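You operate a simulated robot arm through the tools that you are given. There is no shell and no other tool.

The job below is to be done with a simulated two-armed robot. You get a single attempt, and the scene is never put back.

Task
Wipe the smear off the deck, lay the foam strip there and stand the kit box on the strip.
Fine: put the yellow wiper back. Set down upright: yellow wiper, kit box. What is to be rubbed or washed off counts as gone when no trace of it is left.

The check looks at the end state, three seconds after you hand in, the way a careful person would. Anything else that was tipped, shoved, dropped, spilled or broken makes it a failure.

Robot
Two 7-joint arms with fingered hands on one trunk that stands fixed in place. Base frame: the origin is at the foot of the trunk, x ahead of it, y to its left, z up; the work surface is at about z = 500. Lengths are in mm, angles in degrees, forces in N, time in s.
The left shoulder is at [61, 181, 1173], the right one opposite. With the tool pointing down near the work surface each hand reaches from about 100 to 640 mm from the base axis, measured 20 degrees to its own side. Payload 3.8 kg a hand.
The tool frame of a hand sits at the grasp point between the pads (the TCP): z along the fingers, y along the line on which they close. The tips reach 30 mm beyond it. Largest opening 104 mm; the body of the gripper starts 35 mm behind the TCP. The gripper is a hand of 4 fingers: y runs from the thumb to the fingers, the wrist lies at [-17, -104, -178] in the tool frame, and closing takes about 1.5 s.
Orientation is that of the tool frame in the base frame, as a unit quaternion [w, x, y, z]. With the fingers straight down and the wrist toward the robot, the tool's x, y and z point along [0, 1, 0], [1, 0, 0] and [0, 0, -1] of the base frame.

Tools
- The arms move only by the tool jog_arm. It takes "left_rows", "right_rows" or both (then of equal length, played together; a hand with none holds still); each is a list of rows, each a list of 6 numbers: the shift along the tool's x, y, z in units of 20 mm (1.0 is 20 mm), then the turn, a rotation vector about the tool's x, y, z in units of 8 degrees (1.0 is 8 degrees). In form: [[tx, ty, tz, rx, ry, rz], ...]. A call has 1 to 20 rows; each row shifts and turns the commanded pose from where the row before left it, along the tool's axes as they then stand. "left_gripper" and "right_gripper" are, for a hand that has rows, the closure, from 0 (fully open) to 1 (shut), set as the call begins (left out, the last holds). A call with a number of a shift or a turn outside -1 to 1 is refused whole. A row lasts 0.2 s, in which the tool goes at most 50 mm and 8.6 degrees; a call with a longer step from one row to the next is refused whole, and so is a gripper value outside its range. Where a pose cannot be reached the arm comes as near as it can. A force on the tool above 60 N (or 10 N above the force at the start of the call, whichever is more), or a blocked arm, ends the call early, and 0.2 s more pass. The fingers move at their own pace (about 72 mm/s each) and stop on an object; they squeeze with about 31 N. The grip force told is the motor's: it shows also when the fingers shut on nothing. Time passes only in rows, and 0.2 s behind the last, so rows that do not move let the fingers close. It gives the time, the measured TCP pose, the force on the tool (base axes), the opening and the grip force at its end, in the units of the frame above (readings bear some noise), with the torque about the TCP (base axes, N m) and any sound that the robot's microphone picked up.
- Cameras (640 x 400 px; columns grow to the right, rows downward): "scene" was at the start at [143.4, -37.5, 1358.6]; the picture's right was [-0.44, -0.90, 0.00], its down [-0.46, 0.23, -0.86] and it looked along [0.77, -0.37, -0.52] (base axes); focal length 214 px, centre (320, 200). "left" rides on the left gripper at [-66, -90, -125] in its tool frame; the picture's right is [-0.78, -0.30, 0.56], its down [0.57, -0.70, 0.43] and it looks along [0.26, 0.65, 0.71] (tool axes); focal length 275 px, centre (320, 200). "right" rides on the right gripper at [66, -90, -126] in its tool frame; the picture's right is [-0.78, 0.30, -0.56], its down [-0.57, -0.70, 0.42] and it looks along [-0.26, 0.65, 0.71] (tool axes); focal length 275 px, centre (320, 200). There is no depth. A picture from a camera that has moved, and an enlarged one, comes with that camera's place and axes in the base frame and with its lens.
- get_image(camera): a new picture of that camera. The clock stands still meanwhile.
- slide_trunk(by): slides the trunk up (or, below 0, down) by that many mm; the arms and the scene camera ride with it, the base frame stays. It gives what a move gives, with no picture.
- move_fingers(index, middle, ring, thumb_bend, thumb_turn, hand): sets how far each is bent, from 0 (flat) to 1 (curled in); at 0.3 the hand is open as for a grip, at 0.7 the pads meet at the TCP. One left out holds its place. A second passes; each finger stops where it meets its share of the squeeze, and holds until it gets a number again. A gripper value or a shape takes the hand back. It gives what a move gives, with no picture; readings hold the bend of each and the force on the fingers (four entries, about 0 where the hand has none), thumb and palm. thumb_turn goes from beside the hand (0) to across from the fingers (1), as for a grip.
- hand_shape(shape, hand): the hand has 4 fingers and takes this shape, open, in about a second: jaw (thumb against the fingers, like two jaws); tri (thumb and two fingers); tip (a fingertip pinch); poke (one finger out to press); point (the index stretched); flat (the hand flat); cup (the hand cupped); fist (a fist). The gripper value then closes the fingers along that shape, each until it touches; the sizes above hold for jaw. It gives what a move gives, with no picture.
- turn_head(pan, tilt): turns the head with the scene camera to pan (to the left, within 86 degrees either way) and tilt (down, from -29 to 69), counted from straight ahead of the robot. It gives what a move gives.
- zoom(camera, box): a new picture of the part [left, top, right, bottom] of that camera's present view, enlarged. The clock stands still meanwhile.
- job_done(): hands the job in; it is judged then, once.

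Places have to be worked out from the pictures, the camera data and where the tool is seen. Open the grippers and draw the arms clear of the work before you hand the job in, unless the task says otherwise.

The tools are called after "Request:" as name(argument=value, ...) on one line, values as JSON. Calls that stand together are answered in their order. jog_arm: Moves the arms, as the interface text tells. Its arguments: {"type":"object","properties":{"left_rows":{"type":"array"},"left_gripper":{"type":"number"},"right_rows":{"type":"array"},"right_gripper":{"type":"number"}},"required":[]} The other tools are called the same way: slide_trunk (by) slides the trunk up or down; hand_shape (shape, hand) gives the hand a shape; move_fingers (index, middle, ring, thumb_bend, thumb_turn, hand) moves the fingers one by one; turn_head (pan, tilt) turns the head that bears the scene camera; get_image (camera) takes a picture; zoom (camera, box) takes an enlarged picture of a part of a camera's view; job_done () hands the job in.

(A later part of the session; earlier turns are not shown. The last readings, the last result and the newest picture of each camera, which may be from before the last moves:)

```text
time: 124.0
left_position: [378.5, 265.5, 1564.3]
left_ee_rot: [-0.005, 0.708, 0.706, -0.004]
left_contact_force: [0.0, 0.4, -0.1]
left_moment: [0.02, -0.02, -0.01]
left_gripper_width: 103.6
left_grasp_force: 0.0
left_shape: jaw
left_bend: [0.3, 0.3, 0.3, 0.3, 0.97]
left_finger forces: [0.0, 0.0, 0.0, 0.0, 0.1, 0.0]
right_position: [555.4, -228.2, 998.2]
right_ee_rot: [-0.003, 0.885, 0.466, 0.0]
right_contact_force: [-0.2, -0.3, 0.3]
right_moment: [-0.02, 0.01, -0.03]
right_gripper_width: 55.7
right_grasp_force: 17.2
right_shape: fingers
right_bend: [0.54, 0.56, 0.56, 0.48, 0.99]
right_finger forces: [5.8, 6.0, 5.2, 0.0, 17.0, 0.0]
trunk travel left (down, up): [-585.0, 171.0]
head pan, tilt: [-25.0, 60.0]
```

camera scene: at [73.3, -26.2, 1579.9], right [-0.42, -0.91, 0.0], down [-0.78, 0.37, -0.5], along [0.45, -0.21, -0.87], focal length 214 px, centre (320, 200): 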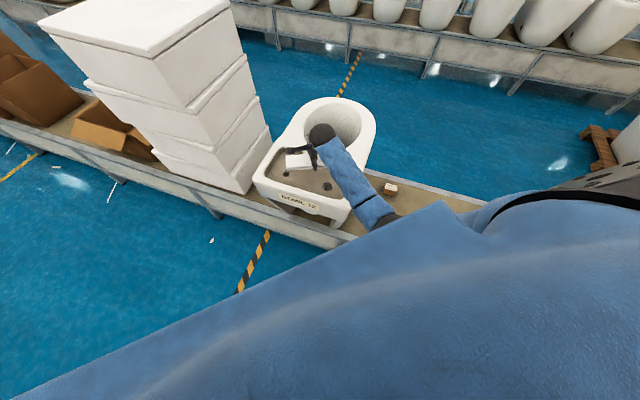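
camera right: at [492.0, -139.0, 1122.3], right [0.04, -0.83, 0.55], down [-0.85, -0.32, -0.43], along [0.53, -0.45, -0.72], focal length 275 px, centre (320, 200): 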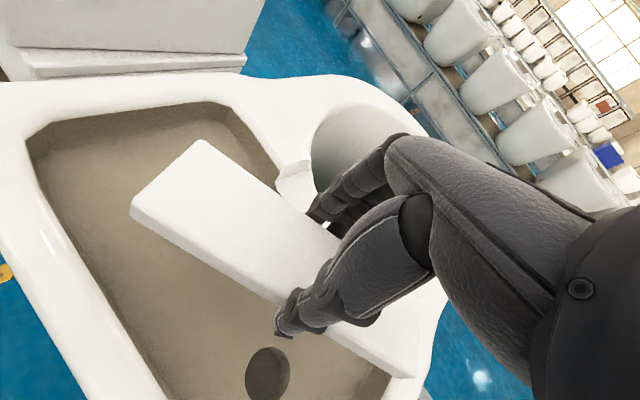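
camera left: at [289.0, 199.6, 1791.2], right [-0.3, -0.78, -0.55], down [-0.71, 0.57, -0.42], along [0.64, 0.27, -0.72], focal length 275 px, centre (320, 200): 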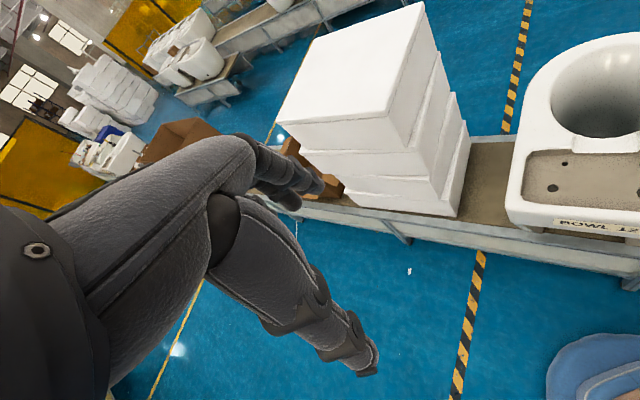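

Level at yaw -34.5° too. I continue toward -44°.

Request:
jog_arm(right_rows=[[0, 0, 0, 0, 0, 0.5], [0, 0, 0, 0, 0, 0.6], [0, 0, 0, 0, 0, 0]])

```text
time: 124.8
left_position: [376.9, 265.5, 1565.5]
left_ee_rot: [-0.004, 0.707, 0.707, -0.003]
left_contact_force: [-0.1, 0.4, -0.5]
left_moment: [0.0, -0.04, -0.01]
left_gripper_width: 103.6
left_grasp_force: 0.0
left_shape: jaw
left_bend: [0.3, 0.3, 0.3, 0.3, 0.97]
left_finger forces: [0.0, 0.0, 0.0, 0.1, 0.0, 0.1]
right_position: [554.4, -227.6, 997.7]
right_ee_rot: [-0.003, 0.918, 0.397, 0.0]
right_contact_force: [-0.3, -0.1, 0.1]
right_moment: [-0.01, 0.0, 0.01]
right_gripper_width: 55.6
right_grasp_force: 16.9
right_shape: fingers
right_bend: [0.54, 0.56, 0.56, 0.48, 0.99]
right_finger forces: [5.7, 5.8, 5.1, 0.1, 16.9, 0.1]
trunk travel left (down, up): [-585.0, 171.0]
head pan, tilt: [-25.0, 60.0]
```

The arm holds yaw -43° level at (554,-228) now – no left-hand help needed. I nudge 5 mm to centre over the former smear and lower toward the deck to about z 928.

Request:
jog_arm(right_rows=[[0.25, 0, 0.4, 0, 0, 0.13], [0, 0, 0.7, 0, 0, 0], [0, 0, 0.7, 0, 0, 0], [0, 0, 0.7, 0, 0, 0], [0, 0, 0.6, 0, 0, 0], [0, 0, 0.4, 0, 0, 0], [0, 0, 0, 0, 0, 0]])

Request:
get_image(camera="right")

Request:
zoom(camera="scene", box=[240, 90, 400, 220])

```text
time: 126.4
left_position: [377.2, 266.5, 1565.7]
left_ee_rot: [-0.004, 0.707, 0.707, -0.004]
left_contact_force: [-0.6, 0.0, -0.7]
left_moment: [0.02, 0.03, -0.01]
left_gripper_width: 103.7
left_grasp_force: 0.0
left_shape: jaw
left_bend: [0.3, 0.3, 0.3, 0.3, 0.97]
left_finger forces: [0.0, 0.0, 0.1, 0.0, 0.0, 0.1]
right_position: [558.5, -221.5, 926.6]
right_ee_rot: [-0.002, 0.921, 0.39, 0.001]
right_contact_force: [-0.5, -0.4, -1.1]
right_moment: [0.01, -0.01, -0.02]
right_gripper_width: 55.5
right_grasp_force: 16.4
right_shape: fingers
right_bend: [0.54, 0.56, 0.56, 0.48, 0.99]
right_finger forces: [5.8, 5.9, 5.1, 0.1, 16.9, 0.0]
trunk travel left (down, up): [-585.0, 171.0]
head pan, tilt: [-25.0, 60.0]
```

```text
taken
camera right: at [541.9, -114.6, 1051.9], right [-0.33, -0.77, 0.55], down [-0.9, 0.08, -0.42], along [0.28, -0.64, -0.72], focal length 275 px, centre (320, 200)
```

right: 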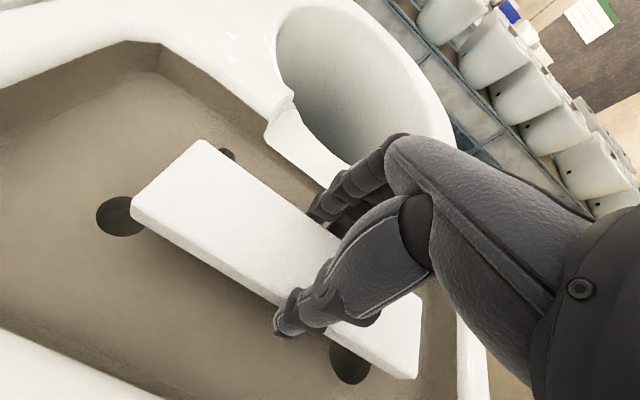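

```text
3.08 times, centred on (320, 155) of scene
camera zoom: at [73.2, -26.3, 1579.9], right [-0.42, -0.91, 0.0], down [-0.79, 0.37, -0.5], along [0.45, -0.21, -0.87], focal length 660 px, centre (320, 338)
```

zoom: 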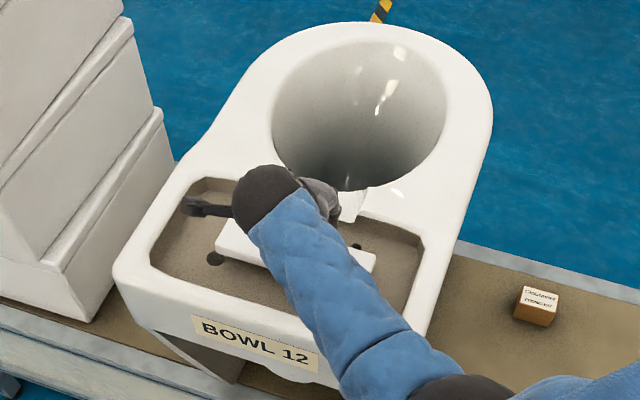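

The strip hangs parallel to the deck and centred. I lower further: 16 mm then small steps to contact (expected ≈ z 904).

Request:
jog_arm(right_rows=[[0, 0, 0.3, 0, 0, 0], [0, 0, 0.3, 0, 0, 0], [0, 0, 0.2, 0, 0, 0], [0, 0, 0, 0, 0, 0]])

```text
time: 127.4
left_position: [376.8, 265.0, 1564.9]
left_ee_rot: [-0.004, 0.707, 0.707, -0.005]
left_contact_force: [-0.3, 0.0, 0.4]
left_moment: [-0.02, 0.01, 0.02]
left_gripper_width: 103.6
left_grasp_force: 0.1
left_shape: jaw
left_bend: [0.3, 0.3, 0.3, 0.3, 0.97]
left_finger forces: [0.0, 0.1, 0.1, 0.0, 0.0, 0.0]
right_position: [558.7, -223.3, 911.5]
right_ee_rot: [-0.001, 0.921, 0.389, 0.001]
right_contact_force: [0.2, -0.3, 0.3]
right_moment: [-0.03, -0.03, 0.06]
right_gripper_width: 55.7
right_grasp_force: 16.6
right_shape: fingers
right_bend: [0.54, 0.56, 0.56, 0.48, 0.99]
right_finger forces: [5.8, 5.9, 5.2, 0.0, 17.0, 0.1]
trunk travel left (down, up): [-585.0, 171.0]
head pan, tilt: [-25.0, 60.0]
```

At z 911.5 with no contact. Small steps of 2 mm next.

Request:
jog_arm(right_rows=[[0, 0, 0.1, 0, 0, 0], [0, 0, 0.1, 0, 0, 0], [0, 0, 0.1, 0, 0, 0], [0, 0, 0, 0, 0, 0]])

```text
time: 128.4
left_position: [376.4, 267.6, 1563.3]
left_ee_rot: [-0.004, 0.707, 0.707, -0.003]
left_contact_force: [-0.3, -0.6, 0.6]
left_moment: [-0.02, -0.01, 0.04]
left_gripper_width: 103.6
left_grasp_force: 0.1
left_shape: jaw
left_bend: [0.3, 0.3, 0.3, 0.3, 0.97]
left_finger forces: [0.0, 0.0, 0.0, 0.0, 0.0, 0.0]
right_position: [558.4, -221.8, 906.4]
right_ee_rot: [-0.001, 0.921, 0.39, 0.001]
right_contact_force: [-1.4, -0.5, 3.1]
right_moment: [-0.09, -0.06, -0.04]
right_gripper_width: 55.7
right_grasp_force: 17.6
right_shape: fingers
right_bend: [0.54, 0.56, 0.56, 0.48, 0.99]
right_finger forces: [6.0, 7.1, 5.2, 0.0, 17.3, 0.0]
trunk travel left (down, up): [-585.0, 171.0]
head pan, tilt: [-25.0, 60.0]
```

Contact at 3 N: the strip lies on the deck. I open fingers and thumb a little to release it.

Request:
move_fingers(hand="right", index=0.4, middle=0.4, ring=0.4, thumb_bend=0.4)

Request:
get_image(camera="right")

```text
time: 129.4
left_position: [377.6, 265.9, 1564.6]
left_ee_rot: [-0.004, 0.707, 0.707, -0.003]
left_contact_force: [-0.2, -0.8, 0.2]
left_moment: [-0.03, 0.02, -0.01]
left_gripper_width: 103.6
left_grasp_force: 0.0
left_shape: jaw
left_bend: [0.3, 0.3, 0.3, 0.3, 0.97]
left_finger forces: [0.0, 0.1, 0.0, 0.1, 0.0, 0.0]
right_position: [559.5, -223.4, 904.1]
right_ee_rot: [-0.002, 0.921, 0.39, -0.001]
right_contact_force: [-1.0, -0.1, 0.5]
right_moment: [-0.02, 0.03, -0.02]
right_gripper_width: 78.8
right_grasp_force: 0.1
right_shape: fingers
right_bend: [0.4, 0.4, 0.4, 0.4, 0.99]
right_finger forces: [0.0, 0.1, 0.0, 0.1, 0.1, 0.0]
trunk travel left (down, up): [-585.0, 171.0]
head pan, tilt: [-25.0, 60.0]
```

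```text
taken
camera right: at [542.0, -115.2, 1029.2], right [-0.33, -0.77, 0.55], down [-0.9, 0.08, -0.42], along [0.28, -0.64, -0.72], focal length 275 px, centre (320, 200)
```

right: 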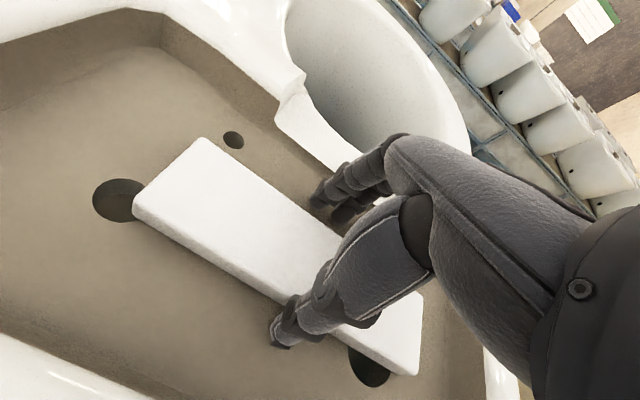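

The strip is released and lies flat. I raise the hand straight up 100 mm and look.

Request:
jog_arm(right_rows=[[0, 0, -0.3, 0, 0, 0], [0, 0, -0.7, 0, 0, 0], [0, 0, -1, 0, 0, 0], [0, 0, -1, 0, 0, 0], [0, 0, -1, 0, 0, 0], [0, 0, -1, 0, 0, 0], [0, 0, 0, 0, 0, 0]])

Request:
get_image(camera="right")

Request:
zoom(camera="scene", box=[240, 90, 400, 220])

```text
time: 131.2
left_position: [377.0, 266.2, 1565.9]
left_ee_rot: [-0.003, 0.706, 0.708, -0.005]
left_contact_force: [-0.2, 0.5, -0.9]
left_moment: [0.01, 0.01, 0.0]
left_gripper_width: 103.8
left_grasp_force: 0.1
left_shape: jaw
left_bend: [0.3, 0.3, 0.3, 0.3, 0.97]
left_finger forces: [0.0, 0.1, 0.1, 0.0, 0.0, 0.0]
right_position: [560.6, -272.3, 1008.0]
right_ee_rot: [0.033, 0.926, 0.375, -0.01]
right_contact_force: [-0.2, 0.3, -0.5]
right_moment: [0.01, -0.01, 0.02]
right_gripper_width: 79.0
right_grasp_force: 0.1
right_shape: fingers
right_bend: [0.4, 0.4, 0.4, 0.4, 0.99]
right_finger forces: [0.0, 0.0, 0.0, 0.0, 0.1, 0.0]
trunk travel left (down, up): [-585.0, 171.0]
head pan, tilt: [-25.0, 60.0]
stopped in row 7 (right hand): the arm was blocked; the commanded pose is now the measured one
```

```text
taken
camera right: at [546.5, -155.0, 1123.8], right [-0.36, -0.71, 0.61], down [-0.9, 0.08, -0.44], along [0.27, -0.7, -0.67], focal length 275 px, centre (320, 200)
```

right: 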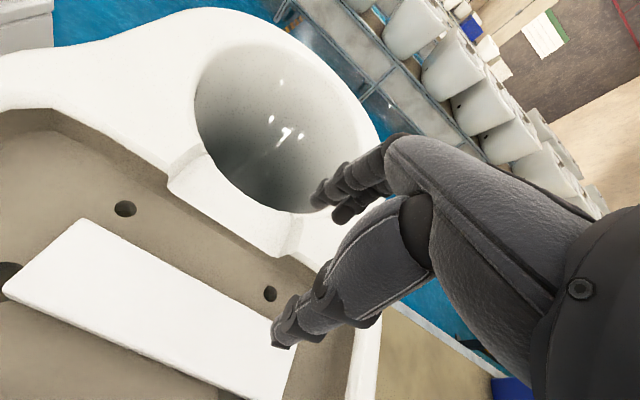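

```text
3.08 times, centred on (320, 155) of scene
camera zoom: at [73.3, -26.3, 1579.9], right [-0.42, -0.91, 0.0], down [-0.79, 0.37, -0.5], along [0.45, -0.21, -0.87], focal length 660 px, centre (320, 338)
```

zoom: 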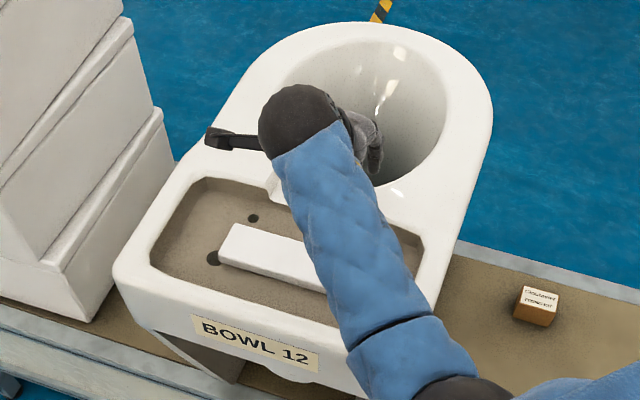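

The arm drifted sideways at the limit while rising, but already clear of the strip, which lies parallel in the deck. I level the hand and move it off to the right toward the kit box side at this height.

Request:
jog_arm(right_rows=[[-0.7, 0, 0, 0.13, 0.1, 0], [-0.9, 0, 0, 0.13, 0.1, 0], [-0.97, 0.3, 0, 0.12, 0.11, 0], [-0.97, 0.5, 0, 0, 0, 0], [-0.97, 0.6, 0, 0, 0, 0], [-0.97, 0.6, 0, 0, 0, 0], [-0.97, 0.6, 0, 0, 0, 0], [-0.97, 0.6, 0, 0, 0, 0], [-0.97, 0.6, 0, 0, 0, 0], [-0.97, 0.6, 0, 0, 0, 0], [-0.97, 0.6, 0, 0, 0, 0], [-0.97, 0.6, 0, 0, 0, 0], [-0.97, 0.6, 0, 0, 0, 0], [0, 0, 0, 0, 0, 0]])

Request:
zoom(camera="scene", box=[240, 90, 400, 220])

Request:
get_image(camera="right")

```text
time: 134.2
left_position: [377.7, 267.1, 1565.0]
left_ee_rot: [-0.005, 0.707, 0.708, -0.004]
left_contact_force: [-0.1, 0.1, 0.6]
left_moment: [0.0, 0.03, 0.01]
left_gripper_width: 103.6
left_grasp_force: 0.0
left_shape: jaw
left_bend: [0.3, 0.3, 0.3, 0.3, 0.97]
left_finger forces: [0.0, 0.1, 0.1, 0.1, 0.0, 0.0]
right_position: [470.7, -528.0, 1006.0]
right_ee_rot: [-0.002, 0.926, 0.377, 0.0]
right_contact_force: [0.3, 0.6, 0.9]
right_moment: [0.02, 0.01, 0.01]
right_gripper_width: 79.1
right_grasp_force: 0.0
right_shape: fingers
right_bend: [0.4, 0.4, 0.4, 0.4, 0.99]
right_finger forces: [0.0, 0.0, 0.0, 0.0, 0.0, 0.0]
trunk travel left (down, up): [-585.0, 171.0]
head pan, tilt: [-25.0, 60.0]
```

```text
3.08 times, centred on (320, 155) of scene
camera zoom: at [73.4, -25.7, 1579.9], right [-0.42, -0.91, 0.0], down [-0.79, 0.37, -0.5], along [0.45, -0.21, -0.87], focal length 660 px, centre (320, 338)
```

zoom: 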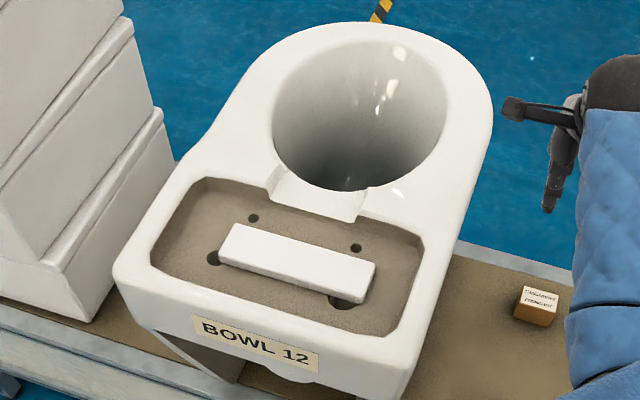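

```text
taken
camera right: at [456.6, -419.5, 1130.9], right [-0.35, -0.76, 0.55], down [-0.9, 0.1, -0.42], along [0.26, -0.65, -0.72], focal length 275 px, centre (320, 200)
```

right: 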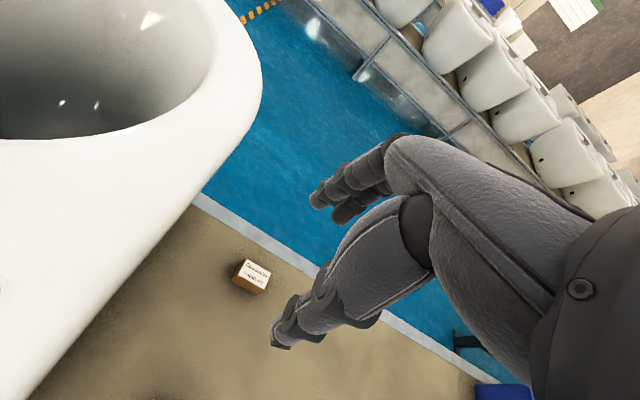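

The strip lies flat, centred and parallel in the deck. For the kit box (≈68×44×45 mm at about (522,-688)) I open the hand fully and shift right 80 mm so I can lower the trunk clear of the bowl.

Request:
jog_arm(right_rows=[[-1, 0, 0, 0, 0, 0], [-1, 0, 0, 0, 0, 0], [-1, 0, 0, 0, 0, -0.2], [-1, 0, 0, 0, 0, 0], [-0.5, 0, 0, 0, 0, 0], [0, 0, 0, 0, 0, 0]], right_gripper=0)

```text
time: 135.6
left_position: [377.5, 267.1, 1565.5]
left_ee_rot: [-0.004, 0.707, 0.707, -0.004]
left_contact_force: [0.6, -0.6, -0.3]
left_moment: [-0.01, -0.01, -0.03]
left_gripper_width: 103.7
left_grasp_force: 0.0
left_shape: jaw
left_bend: [0.3, 0.3, 0.3, 0.3, 0.97]
left_finger forces: [0.0, 0.0, 0.0, 0.1, 0.0, 0.0]
right_position: [405.6, -591.2, 1007.9]
right_ee_rot: [-0.001, 0.921, 0.389, 0.0]
right_contact_force: [0.6, -0.1, 0.5]
right_moment: [-0.01, 0.01, -0.03]
right_gripper_width: 103.9
right_grasp_force: 0.0
right_shape: jaw
right_bend: [0.3, 0.3, 0.3, 0.3, 0.97]
right_finger forces: [0.1, 0.0, 0.0, 0.0, 0.0, 0.0]
trunk travel left (down, up): [-585.0, 171.0]
head pan, tilt: [-25.0, 60.0]
```

Clear of the bowl at (406,-591,1008). I lower the trunk 300.

Request:
slide_trunk(by=-300)

Request:
get_image(camera="right")

```text
time: 138.6
left_position: [376.1, 266.2, 1265.0]
left_ee_rot: [-0.003, 0.707, 0.708, -0.004]
left_contact_force: [-0.7, -0.6, -0.4]
left_moment: [0.03, -0.01, 0.02]
left_gripper_width: 103.8
left_grasp_force: 0.0
left_shape: jaw
left_bend: [0.3, 0.3, 0.3, 0.3, 0.97]
left_finger forces: [0.0, 0.0, 0.1, 0.0, 0.0, 0.1]
right_position: [405.7, -592.3, 708.4]
right_ee_rot: [-0.002, 0.921, 0.389, 0.001]
right_contact_force: [-0.2, 0.3, -0.4]
right_moment: [0.0, -0.01, -0.03]
right_gripper_width: 103.4
right_grasp_force: 0.2
right_shape: jaw
right_bend: [0.3, 0.3, 0.3, 0.3, 0.97]
right_finger forces: [0.0, 0.1, 0.0, 0.0, 0.1, 0.1]
trunk travel left (down, up): [-285.0, 471.0]
head pan, tilt: [-25.0, 60.0]
```

```text
taken
camera right: at [389.8, -484.5, 832.0], right [-0.33, -0.76, 0.55], down [-0.9, 0.08, -0.42], along [0.28, -0.64, -0.72], focal length 275 px, centre (320, 200)
```

right: 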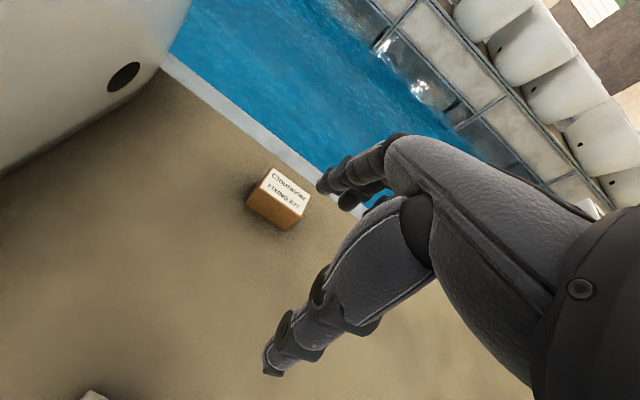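

The box is in view from the hand camera. I enlarge it to measure place and orientation.

Request:
zoom(camera="right", box=[220, 140, 340, 260])

Request:
turn_head(pan=-50, tilt=45)

Request:
get_image(camera="scene")

```text
3.33 times, centred on (280, 200) of right
camera zoom: at [389.8, -484.5, 832.0], right [-0.33, -0.76, 0.55], down [-0.9, 0.08, -0.42], along [0.28, -0.64, -0.72], focal length 918 px, centre (453, 200)
```

zoom: 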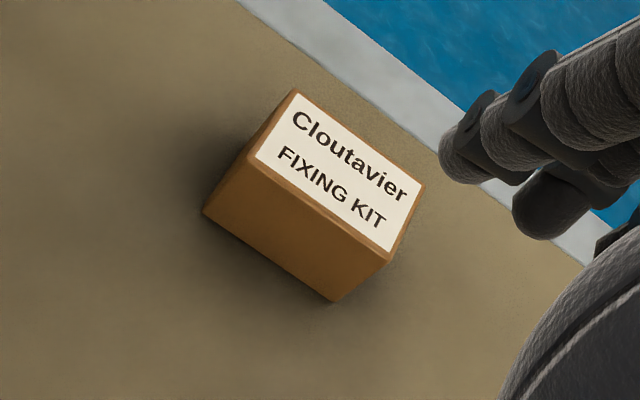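

```text
time: 139.5
left_position: [377.1, 266.7, 1264.8]
left_ee_rot: [-0.004, 0.708, 0.707, -0.004]
left_contact_force: [-0.2, -0.1, 0.1]
left_moment: [0.01, 0.01, -0.01]
left_gripper_width: 103.7
left_grasp_force: 0.0
left_shape: jaw
left_bend: [0.3, 0.3, 0.3, 0.3, 0.97]
left_finger forces: [0.0, 0.0, 0.1, 0.1, 0.1, 0.0]
right_position: [406.9, -592.6, 707.1]
right_ee_rot: [-0.002, 0.921, 0.389, 0.0]
right_contact_force: [0.9, -0.7, -0.3]
right_moment: [-0.02, 0.04, -0.01]
right_gripper_width: 103.6
right_grasp_force: 0.1
right_shape: jaw
right_bend: [0.3, 0.3, 0.3, 0.3, 0.97]
right_finger forces: [0.0, 0.0, 0.0, 0.0, 0.0, 0.0]
trunk travel left (down, up): [-285.0, 471.0]
head pan, tilt: [-50.0, 45.0]
```

```text
taken
camera scene: at [130.0, -60.3, 1296.9], right [-0.77, -0.64, 0.0], down [-0.46, 0.54, -0.71], along [0.45, -0.54, -0.71], focal length 214 px, centre (320, 200)
```

scene: 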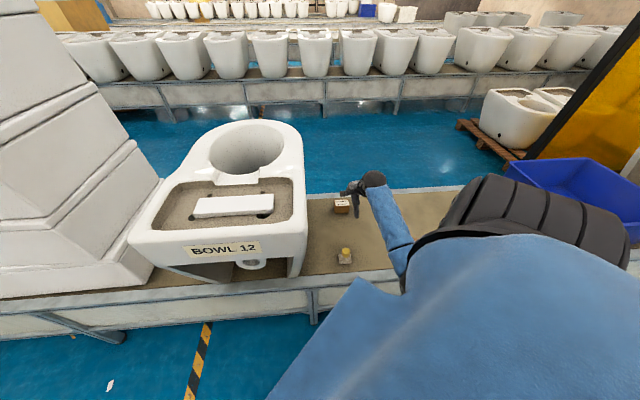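

Box measures ≈67×42×50 mm, centre (519,-687), yaw ≈ -43.5°. I move over it at z≈760, still well above its top (550).

Request:
jog_arm(right_rows=[[0.067, 0.914, -0.33, 0, 0, 0], [0.067, 0.914, -0.33, 0, 0, 0], [0.067, 0.914, -0.33, 0, 0, 0], [0.067, 0.914, -0.33, 0, 0, 0], [0.067, 0.914, -0.33, 0, 0, 0], [0.067, 0.914, -0.33, 0, 0, 0], [0.067, 0.914, -0.33, 0, 0, 0], [0.067, 0.914, -0.33, 0, 0, 0], [0, 0, 0, 0, 0, 0]])

```text
time: 141.5
left_position: [377.6, 266.7, 1264.6]
left_ee_rot: [-0.005, 0.707, 0.707, -0.005]
left_contact_force: [0.0, -1.0, 0.3]
left_moment: [0.01, -0.04, -0.02]
left_gripper_width: 103.8
left_grasp_force: 0.0
left_shape: jaw
left_bend: [0.3, 0.3, 0.3, 0.3, 0.97]
left_finger forces: [0.0, 0.1, 0.1, 0.1, 0.0, 0.0]
right_position: [518.7, -686.6, 759.2]
right_ee_rot: [-0.002, 0.921, 0.389, 0.0]
right_contact_force: [0.4, -0.9, 0.3]
right_moment: [0.0, 0.0, 0.02]
right_gripper_width: 103.9
right_grasp_force: 0.0
right_shape: jaw
right_bend: [0.3, 0.3, 0.3, 0.3, 0.97]
right_finger forces: [0.0, 0.1, 0.1, 0.0, 0.0, 0.0]
trunk travel left (down, up): [-285.0, 471.0]
head pan, tilt: [-50.0, 45.0]
```

Over the box at (518.7,-686.6,759). I lower the trunk by 120, leaving the tips about 60 mm above the box top.

Request:
slide_trunk(by=-120)

Request:
get_image(camera="right")

Request:
get_image(camera="scene")

```text
time: 143.0
left_position: [376.3, 266.6, 1144.8]
left_ee_rot: [-0.003, 0.706, 0.708, -0.003]
left_contact_force: [0.1, 0.3, -0.2]
left_moment: [-0.01, 0.01, 0.01]
left_gripper_width: 103.6
left_grasp_force: 0.0
left_shape: jaw
left_bend: [0.3, 0.3, 0.3, 0.3, 0.97]
left_finger forces: [0.0, 0.1, 0.0, 0.0, 0.0, 0.0]
right_position: [518.1, -687.8, 641.0]
right_ee_rot: [-0.002, 0.922, 0.388, 0.0]
right_contact_force: [0.3, 0.7, 0.3]
right_moment: [0.02, -0.01, -0.05]
right_gripper_width: 104.0
right_grasp_force: 0.1
right_shape: jaw
right_bend: [0.3, 0.3, 0.3, 0.3, 0.97]
right_finger forces: [0.0, 0.0, 0.0, 0.0, 0.0, 0.0]
trunk travel left (down, up): [-165.0, 591.0]
head pan, tilt: [-50.0, 45.0]
```

```text
taken
camera right: at [501.8, -579.4, 764.7], right [-0.33, -0.76, 0.55], down [-0.9, 0.08, -0.42], along [0.28, -0.64, -0.72], focal length 275 px, centre (320, 200)
```

right: 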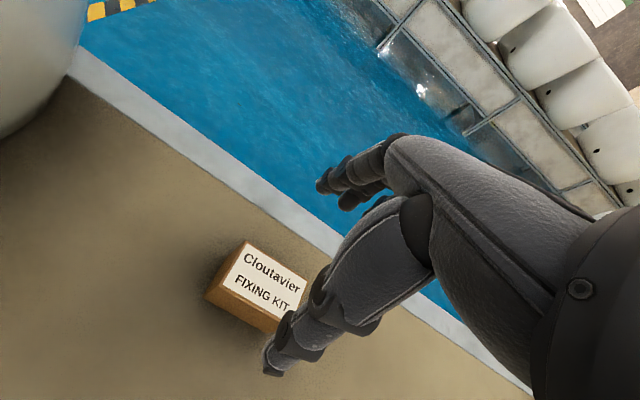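

```text
taken
camera scene: at [187.8, -60.4, 1173.3], right [-0.77, -0.64, 0.0], down [-0.45, 0.54, -0.71], along [0.45, -0.54, -0.71], focal length 214 px, centre (320, 200)
```

scene: 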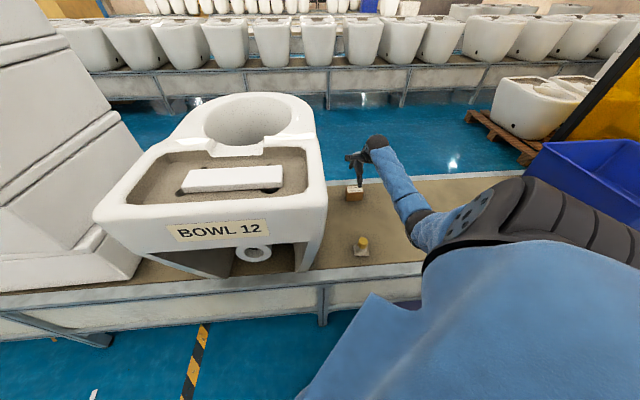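

The box centre agrees within 1–2 mm. I descend with the open hand around it to z≈536.

Request:
jog_arm(right_rows=[[0, 0, 0.8, 0, 0, 0], [0, 0, 1, 0, 0, 0], [0, 0, 1, 0, 0, 0], [0, 0, 1, 0, 0, 0], [0, 0, 0.7, 0, 0, 0], [0, 0, 0.4, 0, 0, 0], [0, 0, 0.3, 0, 0, 0], [0, 0, 0, 0, 0, 0]])

Request:
get_image(camera="right")

Request:
zoom(camera="scene", box=[310, 130, 430, 220])

```text
time: 144.8
left_position: [376.3, 266.2, 1145.3]
left_ee_rot: [-0.005, 0.706, 0.708, -0.004]
left_contact_force: [0.7, -0.5, 0.7]
left_moment: [-0.01, -0.02, -0.03]
left_gripper_width: 103.7
left_grasp_force: 0.0
left_shape: jaw
left_bend: [0.3, 0.3, 0.3, 0.3, 0.97]
left_finger forces: [0.1, 0.1, 0.0, 0.0, 0.0, 0.0]
right_position: [520.2, -685.7, 535.6]
right_ee_rot: [-0.001, 0.921, 0.389, 0.001]
right_contact_force: [0.3, -0.7, -0.5]
right_moment: [0.02, 0.01, 0.0]
right_gripper_width: 103.5
right_grasp_force: 0.0
right_shape: jaw
right_bend: [0.3, 0.3, 0.3, 0.3, 0.97]
right_finger forces: [0.0, 0.1, 0.0, 0.0, 0.1, 0.0]
trunk travel left (down, up): [-165.0, 591.0]
head pan, tilt: [-50.0, 45.0]
```

```text
taken
camera right: at [502.9, -578.5, 660.0], right [-0.33, -0.76, 0.55], down [-0.9, 0.08, -0.42], along [0.28, -0.64, -0.72], focal length 275 px, centre (320, 200)
```

right: 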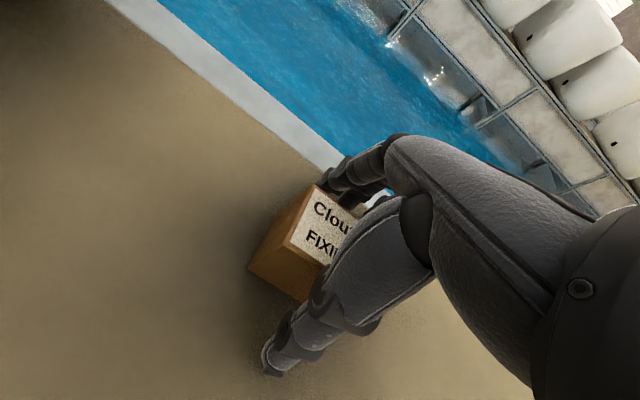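

```text
4.44 times, centred on (370, 175) of scene
camera zoom: at [188.4, -60.4, 1173.0], right [-0.77, -0.64, 0.0], down [-0.45, 0.54, -0.71], along [0.45, -0.54, -0.71], focal length 953 px, centre (98, 311)
```

zoom: 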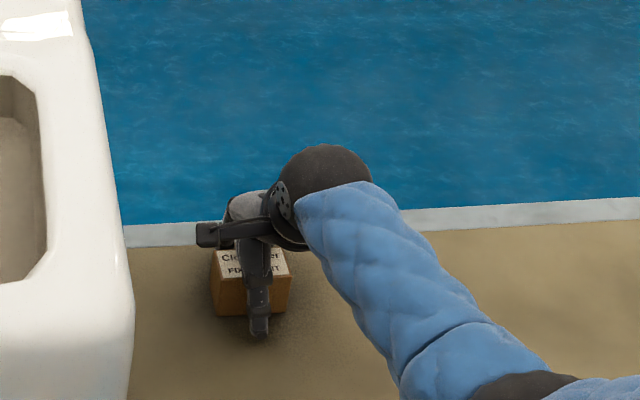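

Thumb in front and fingers behind the box, no contact. I close the fingers evenly, first to 0.52.

Request:
move_fingers(hand="right", index=0.52, middle=0.52, ring=0.52, thumb_bend=0.52, thumb_turn=1)

```text
time: 145.8
left_position: [376.7, 266.5, 1144.9]
left_ee_rot: [-0.004, 0.707, 0.707, -0.005]
left_contact_force: [-0.3, -0.3, 0.8]
left_moment: [0.01, 0.03, -0.02]
left_gripper_width: 103.5
left_grasp_force: 0.1
left_shape: jaw
left_bend: [0.3, 0.3, 0.3, 0.3, 0.97]
left_finger forces: [0.0, 0.0, 0.0, 0.0, 0.0, 0.1]
right_position: [519.8, -685.7, 536.3]
right_ee_rot: [-0.002, 0.921, 0.389, 0.0]
right_contact_force: [-0.7, 0.2, -0.3]
right_moment: [0.01, -0.01, -0.01]
right_gripper_width: 49.8
right_grasp_force: 0.3
right_shape: fingers
right_bend: [0.52, 0.52, 0.52, 0.51, 1.0]
right_finger forces: [0.0, 0.0, 0.0, 0.0, 0.3, 0.0]
trunk travel left (down, up): [-165.0, 591.0]
head pan, tilt: [-50.0, 45.0]
```

The thumb just touches while the fingers still have ~8 mm; I shift the hand 4 mm toward the thumb side to centre it, then close.

Request:
jog_arm(right_rows=[[0, -0.2, 0, 0, 0, 0], [0, 0, 0, 0, 0, 0]])

Request:
move_fingers(hand="right", index=0.66, middle=0.66, ring=0.66, thumb_bend=0.66)

Request:
get_image(camera="right")

```text
time: 146.4
left_position: [376.9, 264.7, 1144.3]
left_ee_rot: [-0.004, 0.707, 0.707, -0.006]
left_contact_force: [-0.8, -0.4, 0.0]
left_moment: [0.03, -0.01, 0.02]
left_gripper_width: 103.9
left_grasp_force: 0.1
left_shape: jaw
left_bend: [0.3, 0.3, 0.3, 0.3, 0.97]
left_finger forces: [0.0, 0.0, 0.1, 0.0, 0.0, 0.0]
right_position: [516.0, -683.2, 536.9]
right_ee_rot: [-0.002, 0.922, 0.388, 0.0]
right_contact_force: [0.2, 0.6, -0.1]
right_moment: [0.01, -0.01, -0.01]
right_gripper_width: 49.1
right_grasp_force: 0.2
right_shape: fingers
right_bend: [0.52, 0.52, 0.52, 0.52, 1.0]
right_finger forces: [0.4, 0.1, 0.0, 0.0, 0.0, 0.1]
trunk travel left (down, up): [-165.0, 591.0]
head pan, tilt: [-50.0, 45.0]
```

```text
time: 147.4
left_position: [377.0, 267.2, 1144.4]
left_ee_rot: [-0.005, 0.708, 0.706, -0.004]
left_contact_force: [0.2, 1.4, 0.7]
left_moment: [-0.01, -0.03, -0.02]
left_gripper_width: 103.7
left_grasp_force: 0.1
left_shape: jaw
left_bend: [0.3, 0.3, 0.3, 0.3, 0.97]
left_finger forces: [0.0, 0.1, 0.0, 0.0, 0.1, 0.0]
right_position: [516.5, -683.7, 536.4]
right_ee_rot: [-0.002, 0.921, 0.389, 0.001]
right_contact_force: [1.5, -1.3, 0.3]
right_moment: [-0.06, -0.07, 0.03]
right_gripper_width: 42.6
right_grasp_force: 17.5
right_shape: fingers
right_bend: [0.57, 0.59, 0.59, 0.55, 1.0]
right_finger forces: [6.4, 6.6, 5.2, 0.1, 17.5, 0.0]
trunk travel left (down, up): [-165.0, 591.0]
head pan, tilt: [-50.0, 45.0]
```

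```text
taken
camera right: at [499.8, -575.8, 660.2], right [-0.33, -0.76, 0.55], down [-0.9, 0.08, -0.42], along [0.28, -0.64, -0.72], focal length 275 px, centre (320, 200)
```

right: 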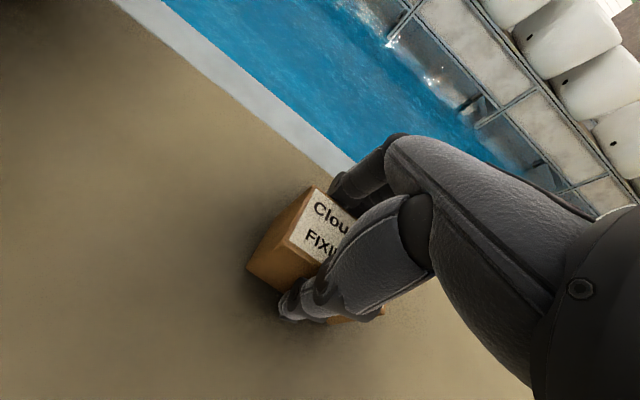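

Even grip at 42.6 mm, 17.5 N. I lift slowly 40 mm and check for slip.

Request:
jog_arm(right_rows=[[0, 0, -0.2, 0, 0, 0], [0, 0, -0.3, 0, 0, 0], [0, 0, -0.5, 0, 0, 0], [0, 0, -0.5, 0, 0, 0], [0, 0, -0.5, 0, 0, 0], [0, 0, 0, 0, 0, 0]])

Request:
get_image(camera="right")

Request:
zoom(camera="scene", box=[310, 130, 430, 220])

```text
time: 148.8
left_position: [377.4, 265.5, 1145.2]
left_ee_rot: [-0.005, 0.707, 0.707, -0.004]
left_contact_force: [-1.0, 0.7, -0.1]
left_moment: [0.01, -0.05, 0.03]
left_gripper_width: 103.7
left_grasp_force: 0.1
left_shape: jaw
left_bend: [0.3, 0.3, 0.3, 0.3, 0.97]
left_finger forces: [0.0, 0.1, 0.0, 0.0, 0.1, 0.0]
right_position: [516.9, -684.2, 575.8]
right_ee_rot: [-0.002, 0.921, 0.389, 0.0]
right_contact_force: [-0.4, 0.5, -1.2]
right_moment: [0.02, -0.02, 0.0]
right_gripper_width: 42.9
right_grasp_force: 17.7
right_shape: fingers
right_bend: [0.57, 0.6, 0.6, 0.55, 1.0]
right_finger forces: [6.2, 6.2, 5.1, 0.0, 17.7, 0.1]
trunk travel left (down, up): [-165.0, 591.0]
head pan, tilt: [-50.0, 45.0]
```

```text
taken
camera right: at [499.1, -575.9, 700.2], right [-0.33, -0.77, 0.55], down [-0.9, 0.08, -0.42], along [0.28, -0.64, -0.72], focal length 275 px, centre (320, 200)
```

right: 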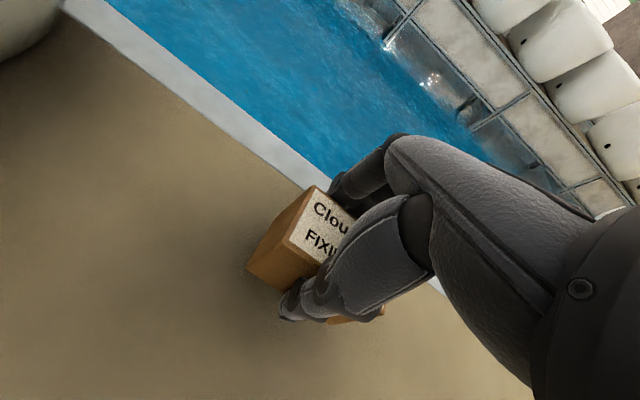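

```text
4.44 times, centred on (370, 175) of scene
camera zoom: at [188.5, -60.5, 1172.9], right [-0.77, -0.64, 0.0], down [-0.45, 0.54, -0.71], along [0.45, -0.54, -0.71], focal length 953 px, centre (98, 311)
```

zoom: 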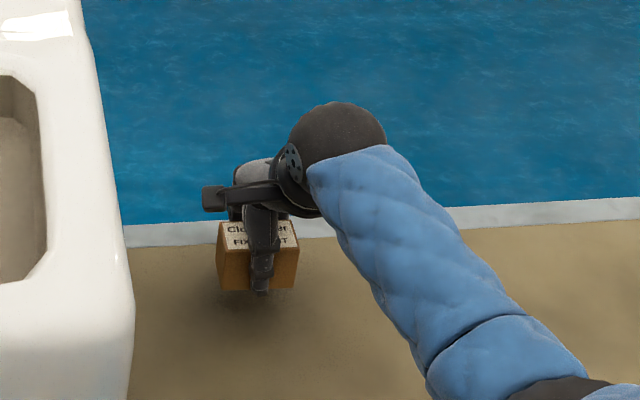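

The box is held level without slipping. I retrace: trunk up 120 first.

Request:
slide_trunk(by=120)

```text
time: 150.3
left_position: [379.0, 265.6, 1263.9]
left_ee_rot: [-0.004, 0.707, 0.707, -0.004]
left_contact_force: [-0.5, 0.1, -0.3]
left_moment: [0.02, 0.0, 0.01]
left_gripper_width: 103.8
left_grasp_force: 0.1
left_shape: jaw
left_bend: [0.3, 0.3, 0.3, 0.3, 0.97]
left_finger forces: [0.1, 0.0, 0.1, 0.0, 0.0, 0.0]
right_position: [515.3, -684.3, 695.5]
right_ee_rot: [-0.002, 0.921, 0.389, 0.0]
right_contact_force: [0.0, -0.3, -1.3]
right_moment: [-0.04, 0.07, -0.02]
right_gripper_width: 42.7
right_grasp_force: 17.1
right_shape: fingers
right_bend: [0.57, 0.6, 0.6, 0.55, 1.0]
right_finger forces: [6.2, 6.3, 4.9, 0.1, 17.5, 0.0]
trunk travel left (down, up): [-285.0, 471.0]
head pan, tilt: [-50.0, 45.0]
```

At (515,-684,696). I draw the hand back over the middle of the belt to about (400,-606).

Request:
jog_arm(right_rows=[[-0.08, -0.4, 0, 0, 0, 0], [-0.15, -0.855, 0, 0, 0, 0], [-0.15, -0.855, 0, 0, 0, 0], [-0.15, -0.855, 0, 0, 0, 0], [-0.15, -0.855, 0, 0, 0, 0], [-0.15, -0.855, 0, 0, 0, 0], [-0.15, -0.855, 0, 0, 0, 0], [-0.15, -0.855, 0, 0, 0, 0], [-0.08, -0.45, 0, 0, 0, 0], [0, 0, 0, 0, 0, 0]])

```text
time: 152.5
left_position: [377.4, 266.5, 1264.5]
left_ee_rot: [-0.004, 0.707, 0.707, -0.004]
left_contact_force: [0.1, 0.4, 0.2]
left_moment: [-0.03, 0.02, 0.03]
left_gripper_width: 103.9
left_grasp_force: 0.1
left_shape: jaw
left_bend: [0.3, 0.3, 0.3, 0.3, 0.97]
left_finger forces: [0.0, 0.0, 0.0, 0.1, 0.0, 0.1]
right_position: [401.1, -607.1, 696.5]
right_ee_rot: [-0.002, 0.921, 0.389, 0.0]
right_contact_force: [0.2, -0.2, -0.2]
right_moment: [0.0, -0.02, 0.01]
right_gripper_width: 43.0
right_grasp_force: 17.6
right_shape: fingers
right_bend: [0.57, 0.6, 0.6, 0.54, 1.0]
right_finger forces: [6.1, 6.3, 5.1, 0.0, 17.5, 0.1]
trunk travel left (down, up): [-285.0, 471.0]
head pan, tilt: [-50.0, 45.0]
```

At (401,-607,697), box steady. I raise the trunk by 300 as in the strip run.

Request:
slide_trunk(by=300)

```text
time: 155.5
left_position: [376.9, 266.4, 1566.0]
left_ee_rot: [-0.005, 0.707, 0.707, -0.005]
left_contact_force: [0.9, -0.2, 0.0]
left_moment: [-0.01, 0.0, 0.0]
left_gripper_width: 103.9
left_grasp_force: 0.1
left_shape: jaw
left_bend: [0.3, 0.3, 0.3, 0.3, 0.97]
left_finger forces: [0.1, 0.1, 0.0, 0.0, 0.0, 0.0]
right_position: [400.9, -607.1, 995.2]
right_ee_rot: [-0.002, 0.921, 0.389, 0.0]
right_contact_force: [0.1, 1.0, -1.3]
right_moment: [0.03, -0.01, -0.03]
right_gripper_width: 43.0
right_grasp_force: 17.7
right_shape: fingers
right_bend: [0.57, 0.6, 0.6, 0.54, 1.0]
right_finger forces: [6.2, 6.1, 5.1, 0.0, 17.4, 0.1]
trunk travel left (down, up): [-585.0, 171.0]
head pan, tilt: [-50.0, 45.0]
```

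Same start point as in the strip run (z 995). I turn to yaw ≈ -18° and carry the box two thirds of the way.

Request:
jog_arm(right_rows=[[0, 0, 0, 0, 0, -0.65], [0, 0, 0, 0, 0, -0.65], [0, 0, 0, 0, 0, -0.65], [0, 0, 0, 0, 0, -0.65], [0, 0, 0, 0, 0, -0.65], [0.5, 0.03, 0, 0, 0, 0], [0.99, 0.07, 0, 0, 0, 0], [0.99, 0.07, 0, 0, 0, 0], [0.99, 0.07, 0, 0, 0, 0], [0.99, 0.07, 0, 0, 0, 0], [0.99, 0.07, 0, 0, 0, 0], [0.99, 0.07, 0, 0, 0, 0], [0.99, 0.07, 0, 0, 0, 0], [0.99, 0.07, 0, 0, 0, 0], [0.99, 0.07, 0, 0, 0, 0], [0.99, 0.07, 0, 0, 0, 0], [0.99, 0.07, 0, 0, 0, 0], [0.99, 0.07, 0, 0, 0, 0], [0, 0, 0, 0, 0, 0]])

```text
time: 159.5
left_position: [377.1, 265.4, 1564.4]
left_ee_rot: [-0.004, 0.707, 0.707, -0.005]
left_contact_force: [0.7, 0.2, 0.4]
left_moment: [0.01, -0.04, 0.0]
left_gripper_width: 103.6
left_grasp_force: 0.0
left_shape: jaw
left_bend: [0.3, 0.3, 0.3, 0.3, 0.97]
left_finger forces: [0.0, 0.0, 0.1, 0.0, 0.0, 0.0]
right_position: [495.5, -376.0, 997.7]
right_ee_rot: [-0.002, 0.81, 0.586, 0.001]
right_contact_force: [-0.7, 0.7, -1.2]
right_moment: [0.01, -0.03, 0.0]
right_gripper_width: 42.7
right_grasp_force: 17.3
right_shape: fingers
right_bend: [0.57, 0.6, 0.6, 0.54, 1.0]
right_finger forces: [6.4, 6.1, 5.0, 0.1, 17.4, 0.1]
trunk travel left (down, up): [-585.0, 171.0]
head pan, tilt: [-50.0, 45.0]
```

Level at (495.5,-376,998). I continue to above the strip.

Request:
jog_arm(right_rows=[[0.91, 0.06, 0, 0, 0, 0], [0.91, 0.06, 0, 0, 0, 0], [0.91, 0.06, 0, 0, 0, 0], [0.91, 0.06, 0, 0, 0, 0], [0.91, 0.06, 0, 0, 0, 0], [0.91, 0.06, 0, 0, 0, 0], [0.91, 0.06, 0, 0, 0, 0], [0.91, 0.06, 0, 0, 0, 0], [0.91, 0.06, 0, 0, 0, 0], [0, 0, 0, 0, 0, 0]])

Request:
get_image(camera="right")

```text
time: 161.7
left_position: [377.5, 265.9, 1564.1]
left_ee_rot: [-0.004, 0.707, 0.707, -0.004]
left_contact_force: [-0.2, -0.1, 0.5]
left_moment: [0.02, 0.02, 0.03]
left_gripper_width: 103.7
left_grasp_force: 0.0
left_shape: jaw
left_bend: [0.3, 0.3, 0.3, 0.3, 0.97]
left_finger forces: [0.0, 0.0, 0.1, 0.0, 0.0, 0.1]
right_position: [557.0, -223.5, 998.4]
right_ee_rot: [-0.003, 0.81, 0.586, 0.001]
right_contact_force: [0.6, 0.2, -1.1]
right_moment: [0.01, 0.0, 0.0]
right_gripper_width: 42.9
right_grasp_force: 17.3
right_shape: fingers
right_bend: [0.57, 0.6, 0.6, 0.54, 1.0]
right_finger forces: [6.3, 6.1, 5.0, 0.0, 17.4, 0.1]
trunk travel left (down, up): [-585.0, 171.0]
head pan, tilt: [-50.0, 45.0]
```

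```text
taken
camera right: at [493.5, -135.1, 1121.5], right [0.04, -0.83, 0.55], down [-0.85, -0.32, -0.42], along [0.53, -0.45, -0.72], focal length 275 px, centre (320, 200)
```

right: 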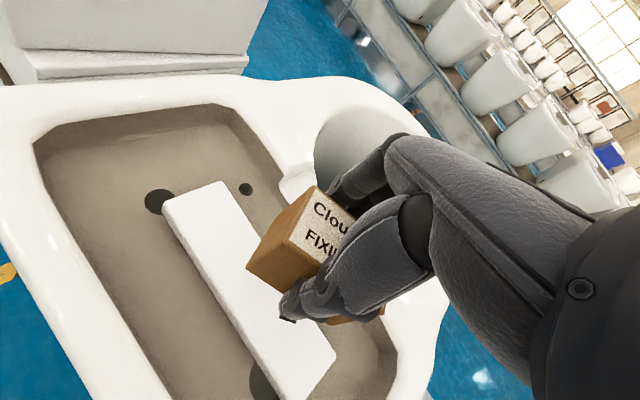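

Over the strip, level. I turn stepwise toward yaw -43° as before, checking that the arm holds.

Request:
jog_arm(right_rows=[[0, 0, 0, 0, 0, 0.5], [0, 0, 0, 0, 0, 0.5], [0, 0, 0, 0, 0, 0.5], [0, 0, 0, 0, 0, 0.5], [0, 0, 0, 0, 0, 0]])

```text
time: 162.9
left_position: [378.0, 265.6, 1565.0]
left_ee_rot: [-0.004, 0.708, 0.707, -0.004]
left_contact_force: [0.1, 0.6, -0.1]
left_moment: [-0.04, 0.0, 0.02]
left_gripper_width: 104.0
left_grasp_force: 0.1
left_shape: jaw
left_bend: [0.3, 0.3, 0.3, 0.3, 0.97]
left_finger forces: [0.1, 0.0, 0.0, 0.0, 0.1, 0.0]
right_position: [555.3, -224.9, 997.1]
right_ee_rot: [-0.003, 0.884, 0.467, 0.001]
right_contact_force: [-0.2, 0.2, -2.0]
right_moment: [-0.01, 0.0, 0.0]
right_gripper_width: 42.9
right_grasp_force: 17.4
right_shape: fingers
right_bend: [0.57, 0.6, 0.6, 0.54, 1.0]
right_finger forces: [6.3, 6.1, 4.9, 0.0, 17.3, 0.1]
trunk travel left (down, up): [-585.0, 171.0]
head pan, tilt: [-50.0, 45.0]
```

Level at yaw -34.5°. The remaining 9–10°.

Request:
jog_arm(right_rows=[[0, 0, 0, 0, 0, 0.4], [0, 0, 0, 0, 0, 0.4], [0, 0, 0, 0, 0, 0.4], [0, 0, 0, 0, 0, 0]])

Request:
get_image(camera="right")

Request:
turn_head(pan=-20, tilt=58)

Request:
zoom(camera="scene", box=[250, 90, 410, 220])

```text
time: 163.9
left_position: [377.7, 265.9, 1565.8]
left_ee_rot: [-0.005, 0.707, 0.707, -0.004]
left_contact_force: [-0.3, -0.7, 0.3]
left_moment: [-0.02, 0.02, 0.0]
left_gripper_width: 103.6
left_grasp_force: 0.1
left_shape: jaw
left_bend: [0.3, 0.3, 0.3, 0.3, 0.97]
left_finger forces: [0.1, 0.1, 0.0, 0.1, 0.1, 0.0]
right_position: [556.5, -223.8, 997.9]
right_ee_rot: [-0.001, 0.92, 0.392, 0.0]
right_contact_force: [0.4, -0.2, -0.9]
right_moment: [-0.03, -0.03, -0.01]
right_gripper_width: 43.0
right_grasp_force: 17.9
right_shape: fingers
right_bend: [0.57, 0.6, 0.6, 0.54, 1.0]
right_finger forces: [6.3, 6.1, 4.9, 0.0, 17.3, 0.2]
trunk travel left (down, up): [-585.0, 171.0]
head pan, tilt: [-50.0, 45.0]
```

```text
taken
camera right: at [539.4, -116.4, 1121.4], right [-0.32, -0.77, 0.55], down [-0.9, 0.07, -0.42], along [0.28, -0.64, -0.72], focal length 275 px, centre (320, 200)
```

right: 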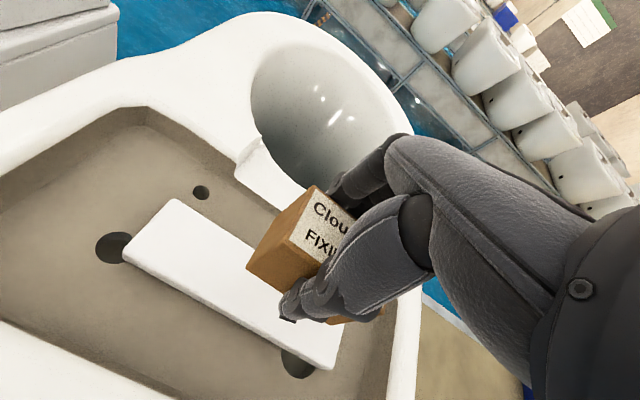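

```text
time: 164.9
left_position: [377.4, 266.5, 1565.8]
left_ee_rot: [-0.004, 0.707, 0.707, -0.005]
left_contact_force: [-0.7, -0.2, 0.0]
left_moment: [-0.01, -0.01, 0.02]
left_gripper_width: 103.7
left_grasp_force: 0.0
left_shape: jaw
left_bend: [0.3, 0.3, 0.3, 0.3, 0.97]
left_finger forces: [0.0, 0.0, 0.1, 0.1, 0.1, 0.0]
right_position: [556.1, -224.5, 997.2]
right_ee_rot: [-0.002, 0.92, 0.392, 0.0]
right_contact_force: [-0.3, -1.1, -2.0]
right_moment: [-0.02, 0.01, -0.03]
right_gripper_width: 42.6
right_grasp_force: 17.3
right_shape: fingers
right_bend: [0.57, 0.6, 0.6, 0.54, 1.0]
right_finger forces: [6.3, 6.1, 4.9, 0.0, 17.4, 0.0]
trunk travel left (down, up): [-585.0, 171.0]
head pan, tilt: [-20.0, 58.0]
```

```text
3.08 times, centred on (330, 155) of scene
camera zoom: at [77.7, -21.7, 1582.3], right [-0.34, -0.94, 0.0], down [-0.8, 0.29, -0.53], along [0.5, -0.18, -0.85], focal length 660 px, centre (289, 338)
```

zoom: 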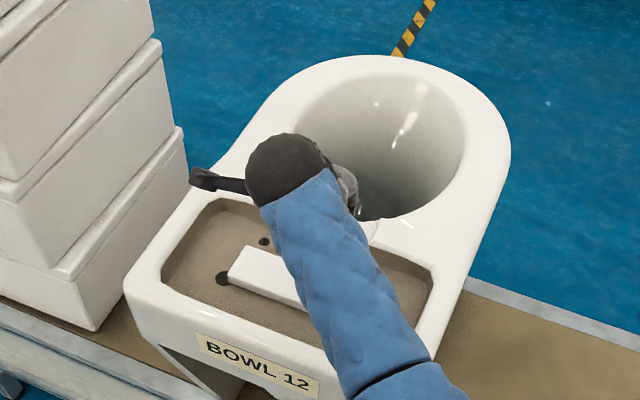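

The strip's centre is at (559,-222) and the box hangs centred on the TCP within ~2 mm. I correct ~4 mm and lower to about z 934 (box bottom then ≈ 15 mm above the strip).

Request:
jog_arm(right_rows=[[0.18, 0.05, 0.4, 0, 0, 0.05], [0, 0, 0.7, 0, 0, 0], [0, 0, 0.7, 0, 0, 0], [0, 0, 0.7, 0, 0, 0], [0, 0, 0.5, 0, 0, 0], [0, 0, 0.2, 0, 0, 0], [0, 0, 0, 0, 0, 0]])

Request:
get_image(camera="right")

```text
time: 166.5
left_position: [377.1, 266.1, 1564.6]
left_ee_rot: [-0.004, 0.707, 0.707, -0.005]
left_contact_force: [-0.4, -0.9, 0.8]
left_moment: [-0.03, 0.04, 0.0]
left_gripper_width: 103.8
left_grasp_force: 0.1
left_shape: jaw
left_bend: [0.3, 0.3, 0.3, 0.3, 0.97]
left_finger forces: [0.0, 0.0, 0.1, 0.0, 0.1, 0.0]
right_position: [560.2, -220.7, 933.2]
right_ee_rot: [-0.002, 0.921, 0.389, 0.001]
right_contact_force: [-0.6, -0.1, -0.9]
right_moment: [-0.03, 0.0, -0.01]
right_gripper_width: 42.7
right_grasp_force: 17.4
right_shape: fingers
right_bend: [0.57, 0.6, 0.6, 0.54, 1.0]
right_finger forces: [6.3, 6.2, 4.8, 0.0, 17.2, 0.0]
trunk travel left (down, up): [-585.0, 171.0]
head pan, tilt: [-20.0, 58.0]
```

```text
taken
camera right: at [543.2, -113.1, 1058.0], right [-0.33, -0.77, 0.55], down [-0.9, 0.08, -0.42], along [0.28, -0.64, -0.72], focal length 275 px, centre (320, 200)
```

right: 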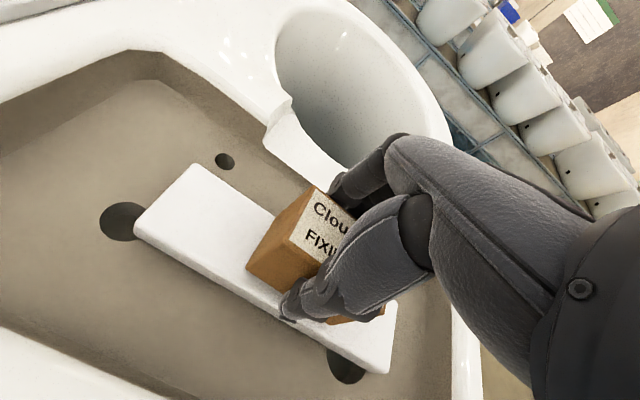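

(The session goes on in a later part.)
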